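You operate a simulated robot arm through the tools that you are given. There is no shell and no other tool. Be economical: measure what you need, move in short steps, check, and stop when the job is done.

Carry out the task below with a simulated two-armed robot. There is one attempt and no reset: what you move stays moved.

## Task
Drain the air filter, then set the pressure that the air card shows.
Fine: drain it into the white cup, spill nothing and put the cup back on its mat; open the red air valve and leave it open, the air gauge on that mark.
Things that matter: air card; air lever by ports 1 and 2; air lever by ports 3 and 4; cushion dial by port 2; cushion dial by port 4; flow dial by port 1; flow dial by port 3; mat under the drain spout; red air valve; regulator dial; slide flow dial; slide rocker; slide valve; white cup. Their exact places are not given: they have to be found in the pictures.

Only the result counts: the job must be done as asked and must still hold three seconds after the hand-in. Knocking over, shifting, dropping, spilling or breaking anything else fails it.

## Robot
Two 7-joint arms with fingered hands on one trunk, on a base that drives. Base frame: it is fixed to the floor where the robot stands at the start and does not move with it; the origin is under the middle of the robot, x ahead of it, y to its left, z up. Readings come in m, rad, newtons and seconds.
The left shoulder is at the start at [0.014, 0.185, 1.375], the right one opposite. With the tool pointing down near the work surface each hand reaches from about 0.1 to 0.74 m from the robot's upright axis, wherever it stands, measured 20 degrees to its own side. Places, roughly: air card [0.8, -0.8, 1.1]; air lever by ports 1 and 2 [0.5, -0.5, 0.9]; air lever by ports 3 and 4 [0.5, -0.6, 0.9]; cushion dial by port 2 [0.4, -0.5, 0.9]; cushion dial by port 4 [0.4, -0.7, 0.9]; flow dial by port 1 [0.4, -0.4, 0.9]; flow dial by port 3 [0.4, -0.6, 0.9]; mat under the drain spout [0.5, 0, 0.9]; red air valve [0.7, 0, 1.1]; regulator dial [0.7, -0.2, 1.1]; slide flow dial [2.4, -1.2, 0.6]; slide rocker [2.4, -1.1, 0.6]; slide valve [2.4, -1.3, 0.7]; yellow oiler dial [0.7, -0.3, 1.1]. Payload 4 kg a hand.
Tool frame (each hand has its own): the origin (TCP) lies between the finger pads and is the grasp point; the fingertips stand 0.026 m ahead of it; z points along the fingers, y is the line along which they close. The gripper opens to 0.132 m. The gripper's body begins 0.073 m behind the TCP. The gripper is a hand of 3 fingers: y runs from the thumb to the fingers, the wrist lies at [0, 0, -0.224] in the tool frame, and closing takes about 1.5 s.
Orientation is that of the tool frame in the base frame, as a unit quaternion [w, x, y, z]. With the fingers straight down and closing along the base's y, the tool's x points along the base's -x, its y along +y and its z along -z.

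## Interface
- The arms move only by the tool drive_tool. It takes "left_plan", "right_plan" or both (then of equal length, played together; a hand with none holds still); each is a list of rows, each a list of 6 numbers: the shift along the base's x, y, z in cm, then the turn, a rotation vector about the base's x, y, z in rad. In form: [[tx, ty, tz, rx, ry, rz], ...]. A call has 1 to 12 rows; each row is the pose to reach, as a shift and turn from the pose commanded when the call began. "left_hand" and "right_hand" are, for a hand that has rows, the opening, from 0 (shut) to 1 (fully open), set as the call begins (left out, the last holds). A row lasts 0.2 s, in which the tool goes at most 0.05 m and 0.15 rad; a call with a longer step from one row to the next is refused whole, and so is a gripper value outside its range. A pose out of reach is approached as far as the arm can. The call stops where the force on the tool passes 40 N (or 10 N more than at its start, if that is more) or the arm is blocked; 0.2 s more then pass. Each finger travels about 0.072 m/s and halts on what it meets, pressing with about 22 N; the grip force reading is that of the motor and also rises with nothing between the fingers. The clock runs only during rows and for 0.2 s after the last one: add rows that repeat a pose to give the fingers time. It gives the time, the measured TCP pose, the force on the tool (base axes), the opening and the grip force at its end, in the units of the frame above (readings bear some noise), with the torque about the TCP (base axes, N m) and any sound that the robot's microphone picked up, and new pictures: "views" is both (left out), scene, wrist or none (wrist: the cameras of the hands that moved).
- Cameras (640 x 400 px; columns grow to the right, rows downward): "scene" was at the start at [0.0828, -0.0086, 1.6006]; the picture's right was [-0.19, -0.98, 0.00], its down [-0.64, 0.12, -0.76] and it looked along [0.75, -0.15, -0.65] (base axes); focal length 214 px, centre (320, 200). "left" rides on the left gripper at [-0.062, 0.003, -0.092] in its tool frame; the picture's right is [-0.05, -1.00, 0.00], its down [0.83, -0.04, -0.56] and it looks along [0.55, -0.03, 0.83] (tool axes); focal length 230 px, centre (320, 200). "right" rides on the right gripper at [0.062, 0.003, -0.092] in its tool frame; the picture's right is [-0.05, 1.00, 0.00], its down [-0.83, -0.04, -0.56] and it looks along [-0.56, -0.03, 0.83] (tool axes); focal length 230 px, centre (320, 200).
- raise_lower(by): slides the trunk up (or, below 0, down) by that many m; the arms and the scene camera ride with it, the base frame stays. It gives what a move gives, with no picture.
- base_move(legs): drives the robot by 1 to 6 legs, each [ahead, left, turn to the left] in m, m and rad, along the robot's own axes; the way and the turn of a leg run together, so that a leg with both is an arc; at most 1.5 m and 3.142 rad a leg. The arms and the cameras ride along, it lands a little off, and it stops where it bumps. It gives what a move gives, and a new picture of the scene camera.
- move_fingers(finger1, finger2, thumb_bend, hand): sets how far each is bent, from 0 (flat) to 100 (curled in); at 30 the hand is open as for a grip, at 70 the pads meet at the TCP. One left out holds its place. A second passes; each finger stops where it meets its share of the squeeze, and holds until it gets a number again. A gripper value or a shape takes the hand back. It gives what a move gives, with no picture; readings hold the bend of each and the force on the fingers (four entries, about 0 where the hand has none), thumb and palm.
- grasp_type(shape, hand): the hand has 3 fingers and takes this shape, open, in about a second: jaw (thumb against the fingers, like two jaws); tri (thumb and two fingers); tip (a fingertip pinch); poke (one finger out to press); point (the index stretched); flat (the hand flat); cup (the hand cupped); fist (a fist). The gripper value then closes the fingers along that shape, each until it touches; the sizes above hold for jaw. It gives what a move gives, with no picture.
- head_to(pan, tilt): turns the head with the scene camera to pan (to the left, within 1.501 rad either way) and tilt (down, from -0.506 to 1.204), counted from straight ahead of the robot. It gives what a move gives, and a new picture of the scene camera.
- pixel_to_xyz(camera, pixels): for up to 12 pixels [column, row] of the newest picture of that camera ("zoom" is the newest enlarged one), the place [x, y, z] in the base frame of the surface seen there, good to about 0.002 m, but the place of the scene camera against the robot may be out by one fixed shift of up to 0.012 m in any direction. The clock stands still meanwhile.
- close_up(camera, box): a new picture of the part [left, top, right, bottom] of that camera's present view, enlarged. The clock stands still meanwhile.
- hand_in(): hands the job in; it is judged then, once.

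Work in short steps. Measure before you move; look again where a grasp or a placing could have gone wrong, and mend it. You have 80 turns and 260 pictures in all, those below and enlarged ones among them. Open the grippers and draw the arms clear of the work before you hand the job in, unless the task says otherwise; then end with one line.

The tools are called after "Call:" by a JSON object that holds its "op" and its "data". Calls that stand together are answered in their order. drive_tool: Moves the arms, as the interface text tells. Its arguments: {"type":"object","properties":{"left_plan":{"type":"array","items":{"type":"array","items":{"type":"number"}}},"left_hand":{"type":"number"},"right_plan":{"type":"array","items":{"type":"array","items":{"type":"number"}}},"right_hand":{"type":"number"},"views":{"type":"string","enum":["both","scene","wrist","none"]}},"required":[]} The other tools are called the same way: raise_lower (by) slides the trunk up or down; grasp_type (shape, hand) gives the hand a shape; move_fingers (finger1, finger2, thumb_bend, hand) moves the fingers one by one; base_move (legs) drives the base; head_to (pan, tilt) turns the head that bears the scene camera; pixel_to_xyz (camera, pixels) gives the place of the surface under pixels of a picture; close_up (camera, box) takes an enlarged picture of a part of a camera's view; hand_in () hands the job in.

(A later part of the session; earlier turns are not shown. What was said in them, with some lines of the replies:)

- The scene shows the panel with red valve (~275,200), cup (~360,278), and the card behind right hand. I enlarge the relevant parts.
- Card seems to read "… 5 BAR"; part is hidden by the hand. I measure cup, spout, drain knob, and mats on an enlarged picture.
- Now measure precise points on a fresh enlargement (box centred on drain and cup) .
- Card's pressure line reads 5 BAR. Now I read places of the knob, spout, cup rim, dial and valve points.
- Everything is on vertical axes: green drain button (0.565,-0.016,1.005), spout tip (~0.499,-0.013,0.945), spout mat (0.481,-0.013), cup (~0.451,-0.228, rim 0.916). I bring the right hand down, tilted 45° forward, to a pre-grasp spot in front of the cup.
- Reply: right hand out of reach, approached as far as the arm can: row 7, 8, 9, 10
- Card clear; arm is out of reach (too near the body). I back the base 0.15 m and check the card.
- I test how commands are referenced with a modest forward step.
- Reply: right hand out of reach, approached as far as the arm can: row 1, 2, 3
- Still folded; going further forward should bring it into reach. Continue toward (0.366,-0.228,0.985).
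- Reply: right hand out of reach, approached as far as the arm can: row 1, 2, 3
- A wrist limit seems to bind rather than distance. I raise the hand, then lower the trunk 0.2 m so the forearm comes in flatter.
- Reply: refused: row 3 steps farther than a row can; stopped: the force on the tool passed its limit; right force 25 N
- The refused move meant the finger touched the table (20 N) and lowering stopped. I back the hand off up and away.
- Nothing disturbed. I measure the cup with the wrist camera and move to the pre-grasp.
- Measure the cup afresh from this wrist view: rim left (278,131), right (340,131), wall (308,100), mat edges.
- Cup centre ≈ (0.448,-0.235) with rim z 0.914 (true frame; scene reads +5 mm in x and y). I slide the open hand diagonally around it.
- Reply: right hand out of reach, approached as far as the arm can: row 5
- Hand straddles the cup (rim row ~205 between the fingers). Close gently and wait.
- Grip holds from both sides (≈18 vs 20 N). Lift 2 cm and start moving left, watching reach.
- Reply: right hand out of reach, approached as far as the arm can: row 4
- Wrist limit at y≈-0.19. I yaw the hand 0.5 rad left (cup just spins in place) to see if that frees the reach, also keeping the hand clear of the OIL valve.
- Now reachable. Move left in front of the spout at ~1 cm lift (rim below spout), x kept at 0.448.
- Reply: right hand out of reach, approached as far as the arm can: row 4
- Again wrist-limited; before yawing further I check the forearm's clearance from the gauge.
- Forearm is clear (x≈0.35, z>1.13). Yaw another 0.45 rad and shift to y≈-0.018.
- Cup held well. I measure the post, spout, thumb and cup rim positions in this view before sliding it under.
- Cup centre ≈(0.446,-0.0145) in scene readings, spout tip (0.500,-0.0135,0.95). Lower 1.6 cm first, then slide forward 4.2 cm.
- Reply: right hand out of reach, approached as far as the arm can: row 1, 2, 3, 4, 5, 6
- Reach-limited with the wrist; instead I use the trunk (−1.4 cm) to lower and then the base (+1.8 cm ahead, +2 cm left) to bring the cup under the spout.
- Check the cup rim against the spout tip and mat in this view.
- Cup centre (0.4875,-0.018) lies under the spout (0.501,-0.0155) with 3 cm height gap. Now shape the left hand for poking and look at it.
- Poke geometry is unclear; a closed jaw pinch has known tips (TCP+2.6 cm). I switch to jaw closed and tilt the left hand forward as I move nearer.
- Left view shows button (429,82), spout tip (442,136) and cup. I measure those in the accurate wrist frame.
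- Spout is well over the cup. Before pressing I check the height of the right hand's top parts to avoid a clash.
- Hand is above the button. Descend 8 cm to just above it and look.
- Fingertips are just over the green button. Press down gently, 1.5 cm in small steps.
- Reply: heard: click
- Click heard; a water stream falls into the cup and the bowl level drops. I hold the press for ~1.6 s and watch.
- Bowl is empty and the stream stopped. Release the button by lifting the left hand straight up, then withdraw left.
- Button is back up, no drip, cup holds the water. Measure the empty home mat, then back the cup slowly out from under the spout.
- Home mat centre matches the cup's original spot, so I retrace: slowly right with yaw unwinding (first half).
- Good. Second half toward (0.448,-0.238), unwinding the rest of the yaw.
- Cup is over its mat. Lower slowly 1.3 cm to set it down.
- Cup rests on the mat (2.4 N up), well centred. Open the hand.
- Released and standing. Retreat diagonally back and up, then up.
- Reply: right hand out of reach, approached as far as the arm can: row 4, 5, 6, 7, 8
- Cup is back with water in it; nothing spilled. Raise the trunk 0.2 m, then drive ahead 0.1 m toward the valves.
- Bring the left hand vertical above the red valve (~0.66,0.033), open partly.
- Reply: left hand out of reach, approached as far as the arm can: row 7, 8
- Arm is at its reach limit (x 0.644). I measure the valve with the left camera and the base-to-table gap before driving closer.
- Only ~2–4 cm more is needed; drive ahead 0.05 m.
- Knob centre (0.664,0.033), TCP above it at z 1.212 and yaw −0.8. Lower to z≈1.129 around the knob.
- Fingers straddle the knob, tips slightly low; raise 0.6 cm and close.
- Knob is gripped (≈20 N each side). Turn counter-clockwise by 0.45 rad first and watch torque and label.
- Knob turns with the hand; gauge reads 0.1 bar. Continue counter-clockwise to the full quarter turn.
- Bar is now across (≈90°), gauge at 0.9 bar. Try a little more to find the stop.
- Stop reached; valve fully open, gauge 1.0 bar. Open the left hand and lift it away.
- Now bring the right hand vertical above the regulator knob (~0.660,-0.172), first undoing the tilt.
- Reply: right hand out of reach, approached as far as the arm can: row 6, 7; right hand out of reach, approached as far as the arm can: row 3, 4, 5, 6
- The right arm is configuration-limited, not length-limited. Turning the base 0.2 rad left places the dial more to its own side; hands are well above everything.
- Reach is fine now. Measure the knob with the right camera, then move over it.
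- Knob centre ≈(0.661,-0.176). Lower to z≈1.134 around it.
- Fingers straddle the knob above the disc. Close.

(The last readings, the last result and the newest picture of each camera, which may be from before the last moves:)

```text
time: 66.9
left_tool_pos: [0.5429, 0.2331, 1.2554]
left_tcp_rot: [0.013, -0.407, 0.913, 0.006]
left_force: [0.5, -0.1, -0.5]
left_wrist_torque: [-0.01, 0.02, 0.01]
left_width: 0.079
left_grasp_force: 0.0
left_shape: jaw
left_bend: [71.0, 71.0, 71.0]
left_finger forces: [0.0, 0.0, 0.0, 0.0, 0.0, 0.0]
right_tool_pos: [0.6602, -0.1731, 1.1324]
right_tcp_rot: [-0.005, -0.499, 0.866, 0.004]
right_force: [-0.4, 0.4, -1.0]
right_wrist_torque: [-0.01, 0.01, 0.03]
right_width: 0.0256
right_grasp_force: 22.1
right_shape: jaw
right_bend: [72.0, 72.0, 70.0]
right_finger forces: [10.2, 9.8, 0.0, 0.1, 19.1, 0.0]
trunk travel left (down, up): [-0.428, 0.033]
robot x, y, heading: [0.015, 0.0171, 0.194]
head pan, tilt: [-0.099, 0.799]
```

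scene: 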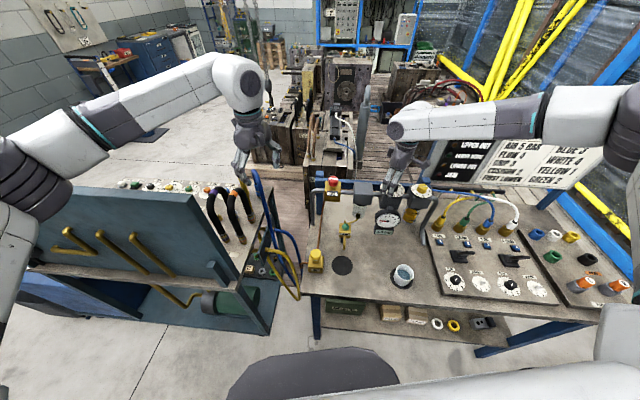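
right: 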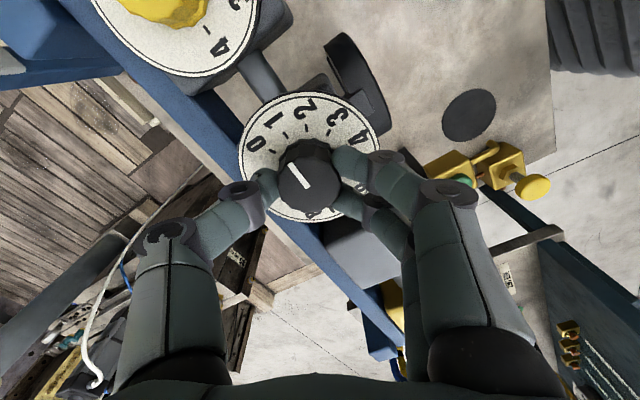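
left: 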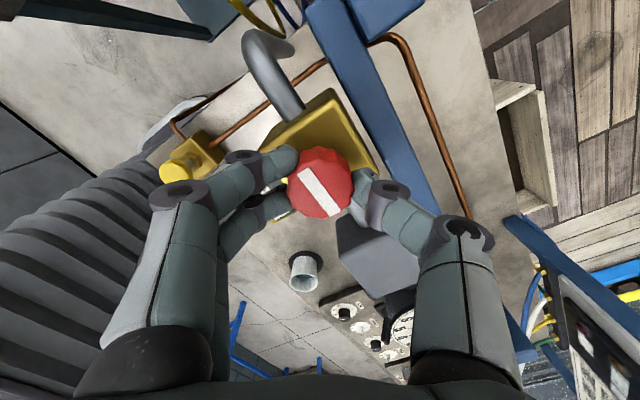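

Gripped. Turn clockwise (negative z) by 0.6 rad and read the gauge to learn the scale.

Call:
{"op": "drive_tool", "data": {"right_plan": [[0, 0, 0, 0, 0, -0.12], [0, 0, 0, 0, 0, -0.24], [0, 0, 0, 0, 0, -0.36], [0, 0, 0, 0, 0, -0.48], [0, 0, 0, 0, 0, -0.6], [0, 0, 0, 0, 0, -0.6], [0, 0, 0, 0, 0, -0.6], [0, 0, 0, 0, 0, -0.6], [0, 0, 0, 0, 0, -0.6], [0, 0, 0, 0, 0, -0.6]], "views": "wrist"}}

Call:
{"op": "close_up", "data": {"camera": "scene", "box": [330, 140, 450, 240]}}

```text
time: 69.1
left_tool_pos: [0.5435, 0.2334, 1.2517]
left_tcp_rot: [0.012, -0.406, 0.914, 0.005]
left_force: [-0.3, -0.5, 0.6]
left_wrist_torque: [0.03, -0.01, 0.01]
left_width: 0.0787
left_grasp_force: 0.1
left_shape: jaw
left_bend: [71.0, 71.0, 71.0]
left_finger forces: [0.0, 0.1, 0.0, 0.0, 0.0, 0.0]
right_tool_pos: [0.6624, -0.1731, 1.1338]
right_tcp_rot: [-0.002, -0.221, 0.975, 0.006]
right_force: [6.9, 6.4, -5.2]
right_wrist_torque: [0.17, -0.09, 0.04]
right_width: 0.0247
right_grasp_force: 22.3
right_shape: jaw
right_bend: [72.0, 71.0, 70.0]
right_finger forces: [9.4, 13.0, 0.0, 0.0, 18.7, 0.0]
trunk travel left (down, up): [-0.428, 0.033]
robot x, y, heading: [0.0139, 0.0174, 0.192]
head pan, tilt: [-0.099, 0.799]
```

right: 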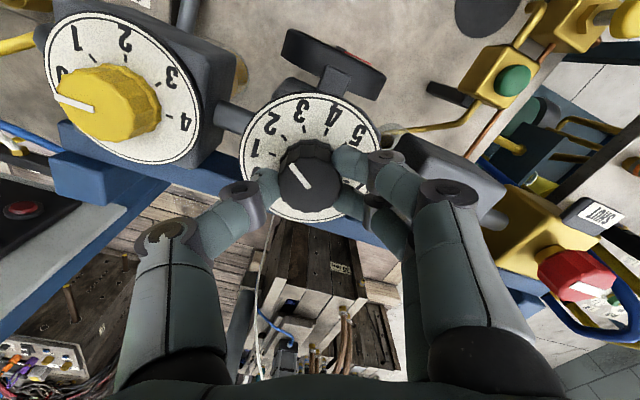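

```text
4.00 times, centred on (390, 190) of scene
```

zoom: 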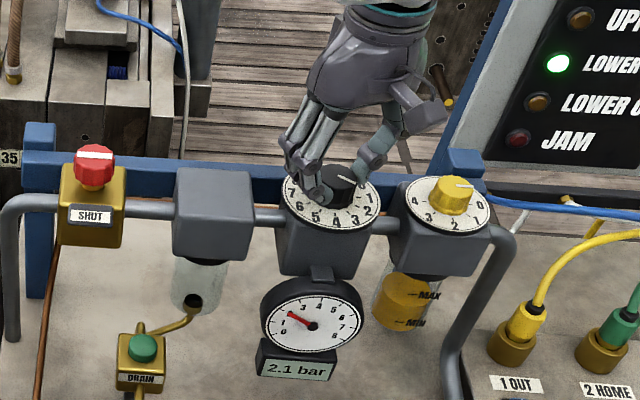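

Gauge 2.1 bar: ~0.545 rad per bar. Turn another 1.2 rad and settle.

Call:
{"op": "drive_tool", "data": {"right_plan": [[0, 0, 0, 0, 0, -0.13], [0, 0, 0, 0, 0, -0.26], [0, 0, 0, 0, 0, -0.39], [0, 0, 0, 0, 0, -0.52], [0, 0, 0, 0, 0, -0.65], [0, 0, 0, 0, 0, -0.78], [0, 0, 0, 0, 0, -0.91], [0, 0, 0, 0, 0, -1.04], [0, 0, 0, 0, 0, -1.17], [0, 0, 0, 0, 0, -1.17], [0, 0, 0, 0, 0, -1.17], [0, 0, 0, 0, 0, -1.17]], "views": "wrist"}}

Call:
{"op": "close_up", "data": {"camera": "scene", "box": [330, 140, 450, 240]}}

```text
time: 71.7
left_tool_pos: [0.5452, 0.2319, 1.2523]
left_tcp_rot: [0.013, -0.407, 0.913, 0.007]
left_force: [0.1, 0.6, 1.2]
left_wrist_torque: [-0.01, -0.02, -0.02]
left_width: 0.0791
left_grasp_force: 0.1
left_shape: jaw
left_bend: [71.0, 71.0, 71.0]
left_finger forces: [0.0, 0.1, 0.0, 0.0, 0.0, 0.0]
right_tool_pos: [0.6655, -0.1754, 1.1329]
right_tcp_rot: [0.001, 0.355, 0.935, 0.007]
right_force: [23.5, -4.9, 5.8]
right_wrist_torque: [0.02, -0.53, 0.05]
right_width: 0.0242
right_grasp_force: 21.8
right_shape: jaw
right_bend: [71.0, 71.0, 70.0]
right_finger forces: [11.0, 19.2, 0.1, 0.0, 15.6, 0.0]
trunk travel left (down, up): [-0.428, 0.033]
robot x, y, heading: [0.0162, 0.0174, 0.2]
head pan, tilt: [-0.099, 0.799]
```

right: 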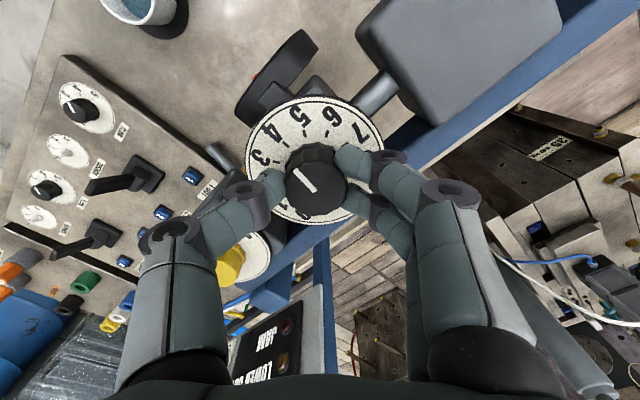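

```text
4.00 times, centred on (390, 190) of scene
```

zoom: 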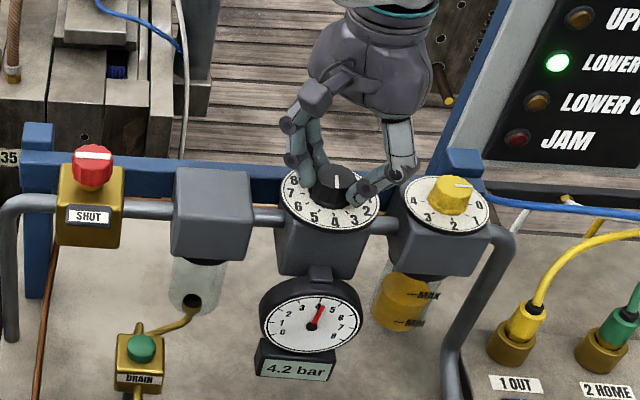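

4.2 bar. Relieve the side force (+0.5 cm x) and turn 0.44 rad more.

Call:
{"op": "drive_tool", "data": {"right_plan": [[0.4, 0, 0, 0, 0, -0.1], [0.5, 0, 0, 0, 0, -0.2], [0.5, 0, 0, 0, 0, -0.3], [0.5, 0, 0, 0, 0, -0.43], [0.5, 0, 0, 0, 0, -0.43], [0.5, 0, 0, 0, 0, -0.43], [0.5, 0, 0, 0, 0, -0.43], [0.5, 0, 0, 0, 0, -0.43], [0.5, 0, 0, 0, 0, -0.43], [0.5, 0, 0, 0, 0, -0.43]], "views": "none"}}

Call:
{"op": "close_up", "data": {"camera": "scene", "box": [350, 170, 430, 240]}}

```text
time: 73.9
left_tool_pos: [0.5435, 0.2308, 1.254]
left_tcp_rot: [0.014, -0.407, 0.913, 0.007]
left_force: [-0.5, -0.1, 0.6]
left_wrist_torque: [0.03, 0.02, 0.02]
left_width: 0.079
left_grasp_force: 0.1
left_shape: jaw
left_bend: [71.0, 71.0, 71.0]
left_finger forces: [0.0, 0.0, 0.0, 0.0, 0.1, 0.1]
right_tool_pos: [0.6667, -0.1753, 1.1338]
right_tcp_rot: [0.002, 0.546, 0.838, 0.006]
right_force: [10.1, -10.7, 2.2]
right_wrist_torque: [-0.14, -0.28, 0.05]
right_width: 0.0247
right_grasp_force: 22.3
right_shape: jaw
right_bend: [71.0, 71.0, 70.0]
right_finger forces: [10.2, 15.5, 0.0, 0.1, 19.0, 0.0]
trunk travel left (down, up): [-0.428, 0.033]
robot x, y, heading: [0.0138, 0.0206, 0.197]
head pan, tilt: [-0.099, 0.799]
```

```text
5.71 times, centred on (390, 205) of scene
```

zoom: 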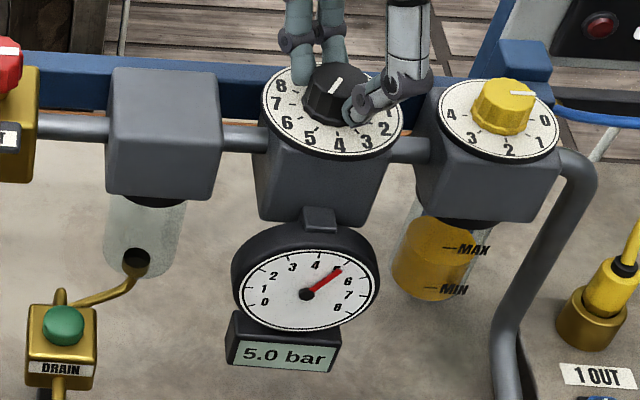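

Exactly 5.0 bar. Relieve the side force slightly, then open, keeping still.

Call:
{"op": "drive_tool", "data": {"right_plan": [[0.2, -0.2, 0, 0, 0, 0], [0.2, -0.2, 0, 0, 0, 0], [0.2, -0.2, 0, 0, 0, 0], [0.2, -0.2, 0, 0, 0, 0], [0.2, -0.2, 0, 0, 0, 0], [0.2, -0.2, 0, 0, 0, 0]], "right_hand": 0.6, "views": "wrist"}}

Call:
{"op": "close_up", "data": {"camera": "scene", "box": [350, 170, 430, 240]}}

```text
time: 75.3
left_tool_pos: [0.5431, 0.232, 1.2547]
left_tcp_rot: [0.014, -0.406, 0.914, 0.006]
left_force: [0.2, 0.2, 0.2]
left_wrist_torque: [0.02, 0.03, -0.02]
left_width: 0.079
left_grasp_force: 0.0
left_shape: jaw
left_bend: [71.0, 71.0, 71.0]
left_finger forces: [0.0, 0.0, 0.0, 0.1, 0.1, 0.0]
right_tool_pos: [0.6671, -0.1756, 1.1354]
right_tcp_rot: [0.002, 0.546, 0.838, 0.006]
right_force: [0.6, -0.4, 0.4]
right_wrist_torque: [-0.04, 0.01, 0.02]
right_width: 0.0786
right_grasp_force: 0.1
right_shape: jaw
right_bend: [71.0, 71.0, 71.0]
right_finger forces: [0.1, 0.0, 0.0, 0.0, 0.0, 0.0]
trunk travel left (down, up): [-0.428, 0.033]
robot x, y, heading: [0.018, 0.0166, 0.196]
head pan, tilt: [-0.099, 0.799]
```

right: 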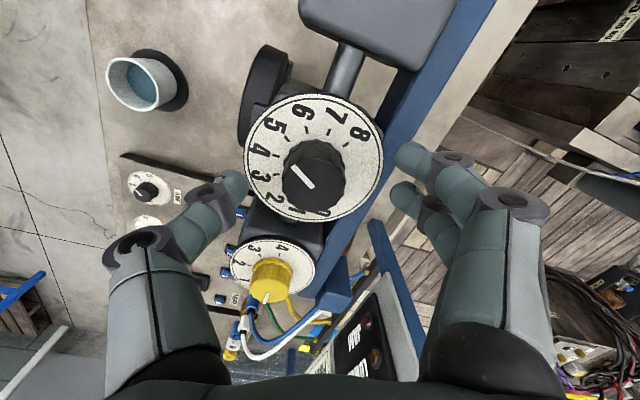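

```text
5.71 times, centred on (390, 205) of scene
```

zoom: 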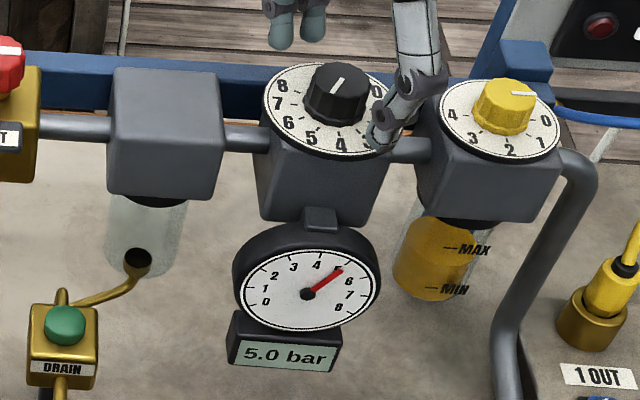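

Stays at 5.0 bar. Lift straight up and draw both arms back.

Call:
{"op": "drive_tool", "data": {"right_plan": [[0, 0, 2, 0, 0, 0], [0, 0, 6, 0, 0, 0], [0, 0, 10, 0, 0, 0], [0, 0, 14, 0, 0, 0], [-4, 0, 16, 0, 0, 0], [-8, 0, 18, 0, 0, 0.1], [-12, -2, 19, 0, 0, 0.2], [-16, -4, 20, 0, 0, 0.3]], "left_plan": [[0, 0, 1, 0, 0, 0], [0, 0, 3, 0, 0, 0], [0, 0, 5, 0, 0, 0], [0, 0, 7, 0, 0, 0], [-3, 0, 9, 0, 0, 0], [-6, 0, 10, 0, 0, 0], [-9, 0, 10, 0, 0, 0], [-12, 0, 10, 0, 0, 0]], "right_hand": 1, "left_hand": 1, "views": "scene"}}

Call:
{"op": "close_up", "data": {"camera": "scene", "box": [300, 160, 460, 300]}}

```text
time: 77.1
left_tool_pos: [0.4188, 0.2312, 1.3554]
left_tcp_rot: [0.016, -0.407, 0.913, 0.006]
left_force: [-0.2, -1.3, -1.2]
left_wrist_torque: [0.01, -0.05, 0.01]
left_width: 0.1322
left_grasp_force: 0.1
left_shape: jaw
left_bend: [30.0, 30.0, 30.0]
left_finger forces: [0.1, 0.1, 0.1, 0.0, 0.1, 0.1]
right_tool_pos: [0.5016, -0.2158, 1.336]
right_tcp_rot: [0.002, 0.415, 0.91, 0.008]
right_force: [-1.0, -0.4, -0.2]
right_wrist_torque: [-0.01, -0.02, -0.01]
right_width: 0.1318
right_grasp_force: 0.0
right_shape: jaw
right_bend: [30.0, 30.0, 30.0]
right_finger forces: [0.0, 0.0, 0.0, 0.0, 0.1, 0.0]
trunk travel left (down, up): [-0.428, 0.033]
robot x, y, heading: [0.0156, 0.0167, 0.196]
head pan, tilt: [-0.099, 0.799]
```

scene: 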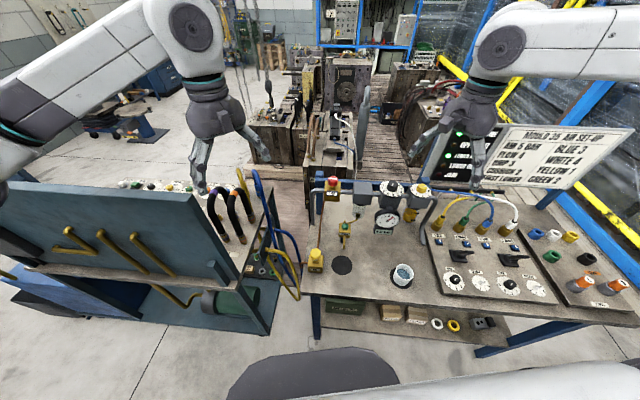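

```text
2.86 times, centred on (380, 230) of scene
```

zoom: 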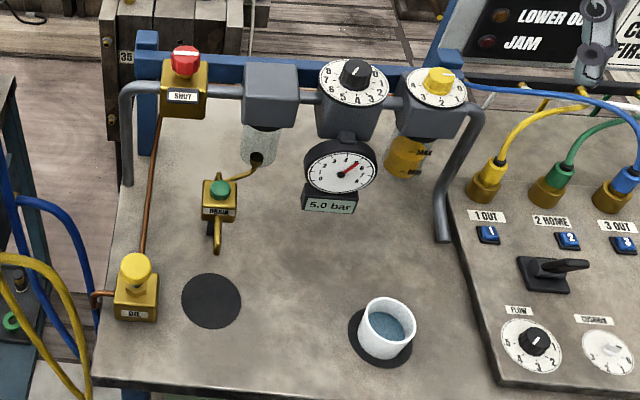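

Gauge 5.0 bar, valve open, bowl empty. I check that the cup stands fully on its mat.

Call:
{"op": "close_up", "data": {"camera": "scene", "box": [375, 250, 430, 300]}}

Call:
{"op": "pixel_to_xyz", "data": {"camera": "zoom", "pixels": [[160, 230], [230, 345], [290, 325], [355, 290], [420, 260], [360, 110], [250, 150], [390, 190], [430, 280], [400, 330]]}}

```text
8.00 times, centred on (402, 275) of scene
```

zoom: 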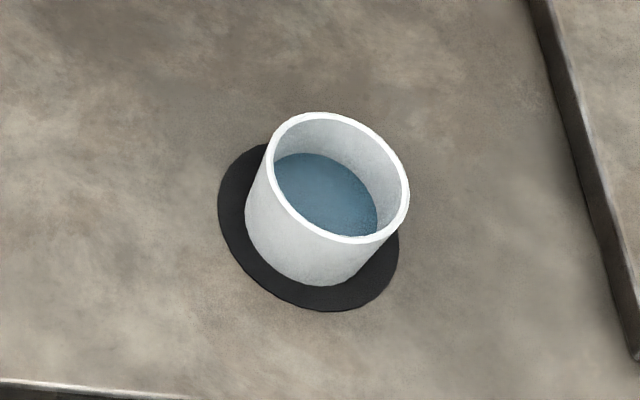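

```text
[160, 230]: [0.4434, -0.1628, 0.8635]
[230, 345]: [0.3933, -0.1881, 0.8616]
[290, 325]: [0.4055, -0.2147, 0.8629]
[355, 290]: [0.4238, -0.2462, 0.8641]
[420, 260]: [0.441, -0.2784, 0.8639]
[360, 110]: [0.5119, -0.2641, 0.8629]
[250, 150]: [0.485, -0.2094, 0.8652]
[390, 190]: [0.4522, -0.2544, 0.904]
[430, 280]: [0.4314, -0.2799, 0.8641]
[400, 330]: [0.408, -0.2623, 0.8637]
```

The cup stands well inside its mat with the drained water, the air gauge reads 5.0 bar, the red valve is open, and both arms are clear. Handing in.

Call:
{"op": "hand_in", "data": {}}

```text
The job is handed in.
```

The job is handed in. The filter bowl is empty, all of its water went into the white cup with none seen on the table, and the cup is back on its mat. The red air valve is fully open and the gauge reads 5.0 bar, the pressure on the air card.
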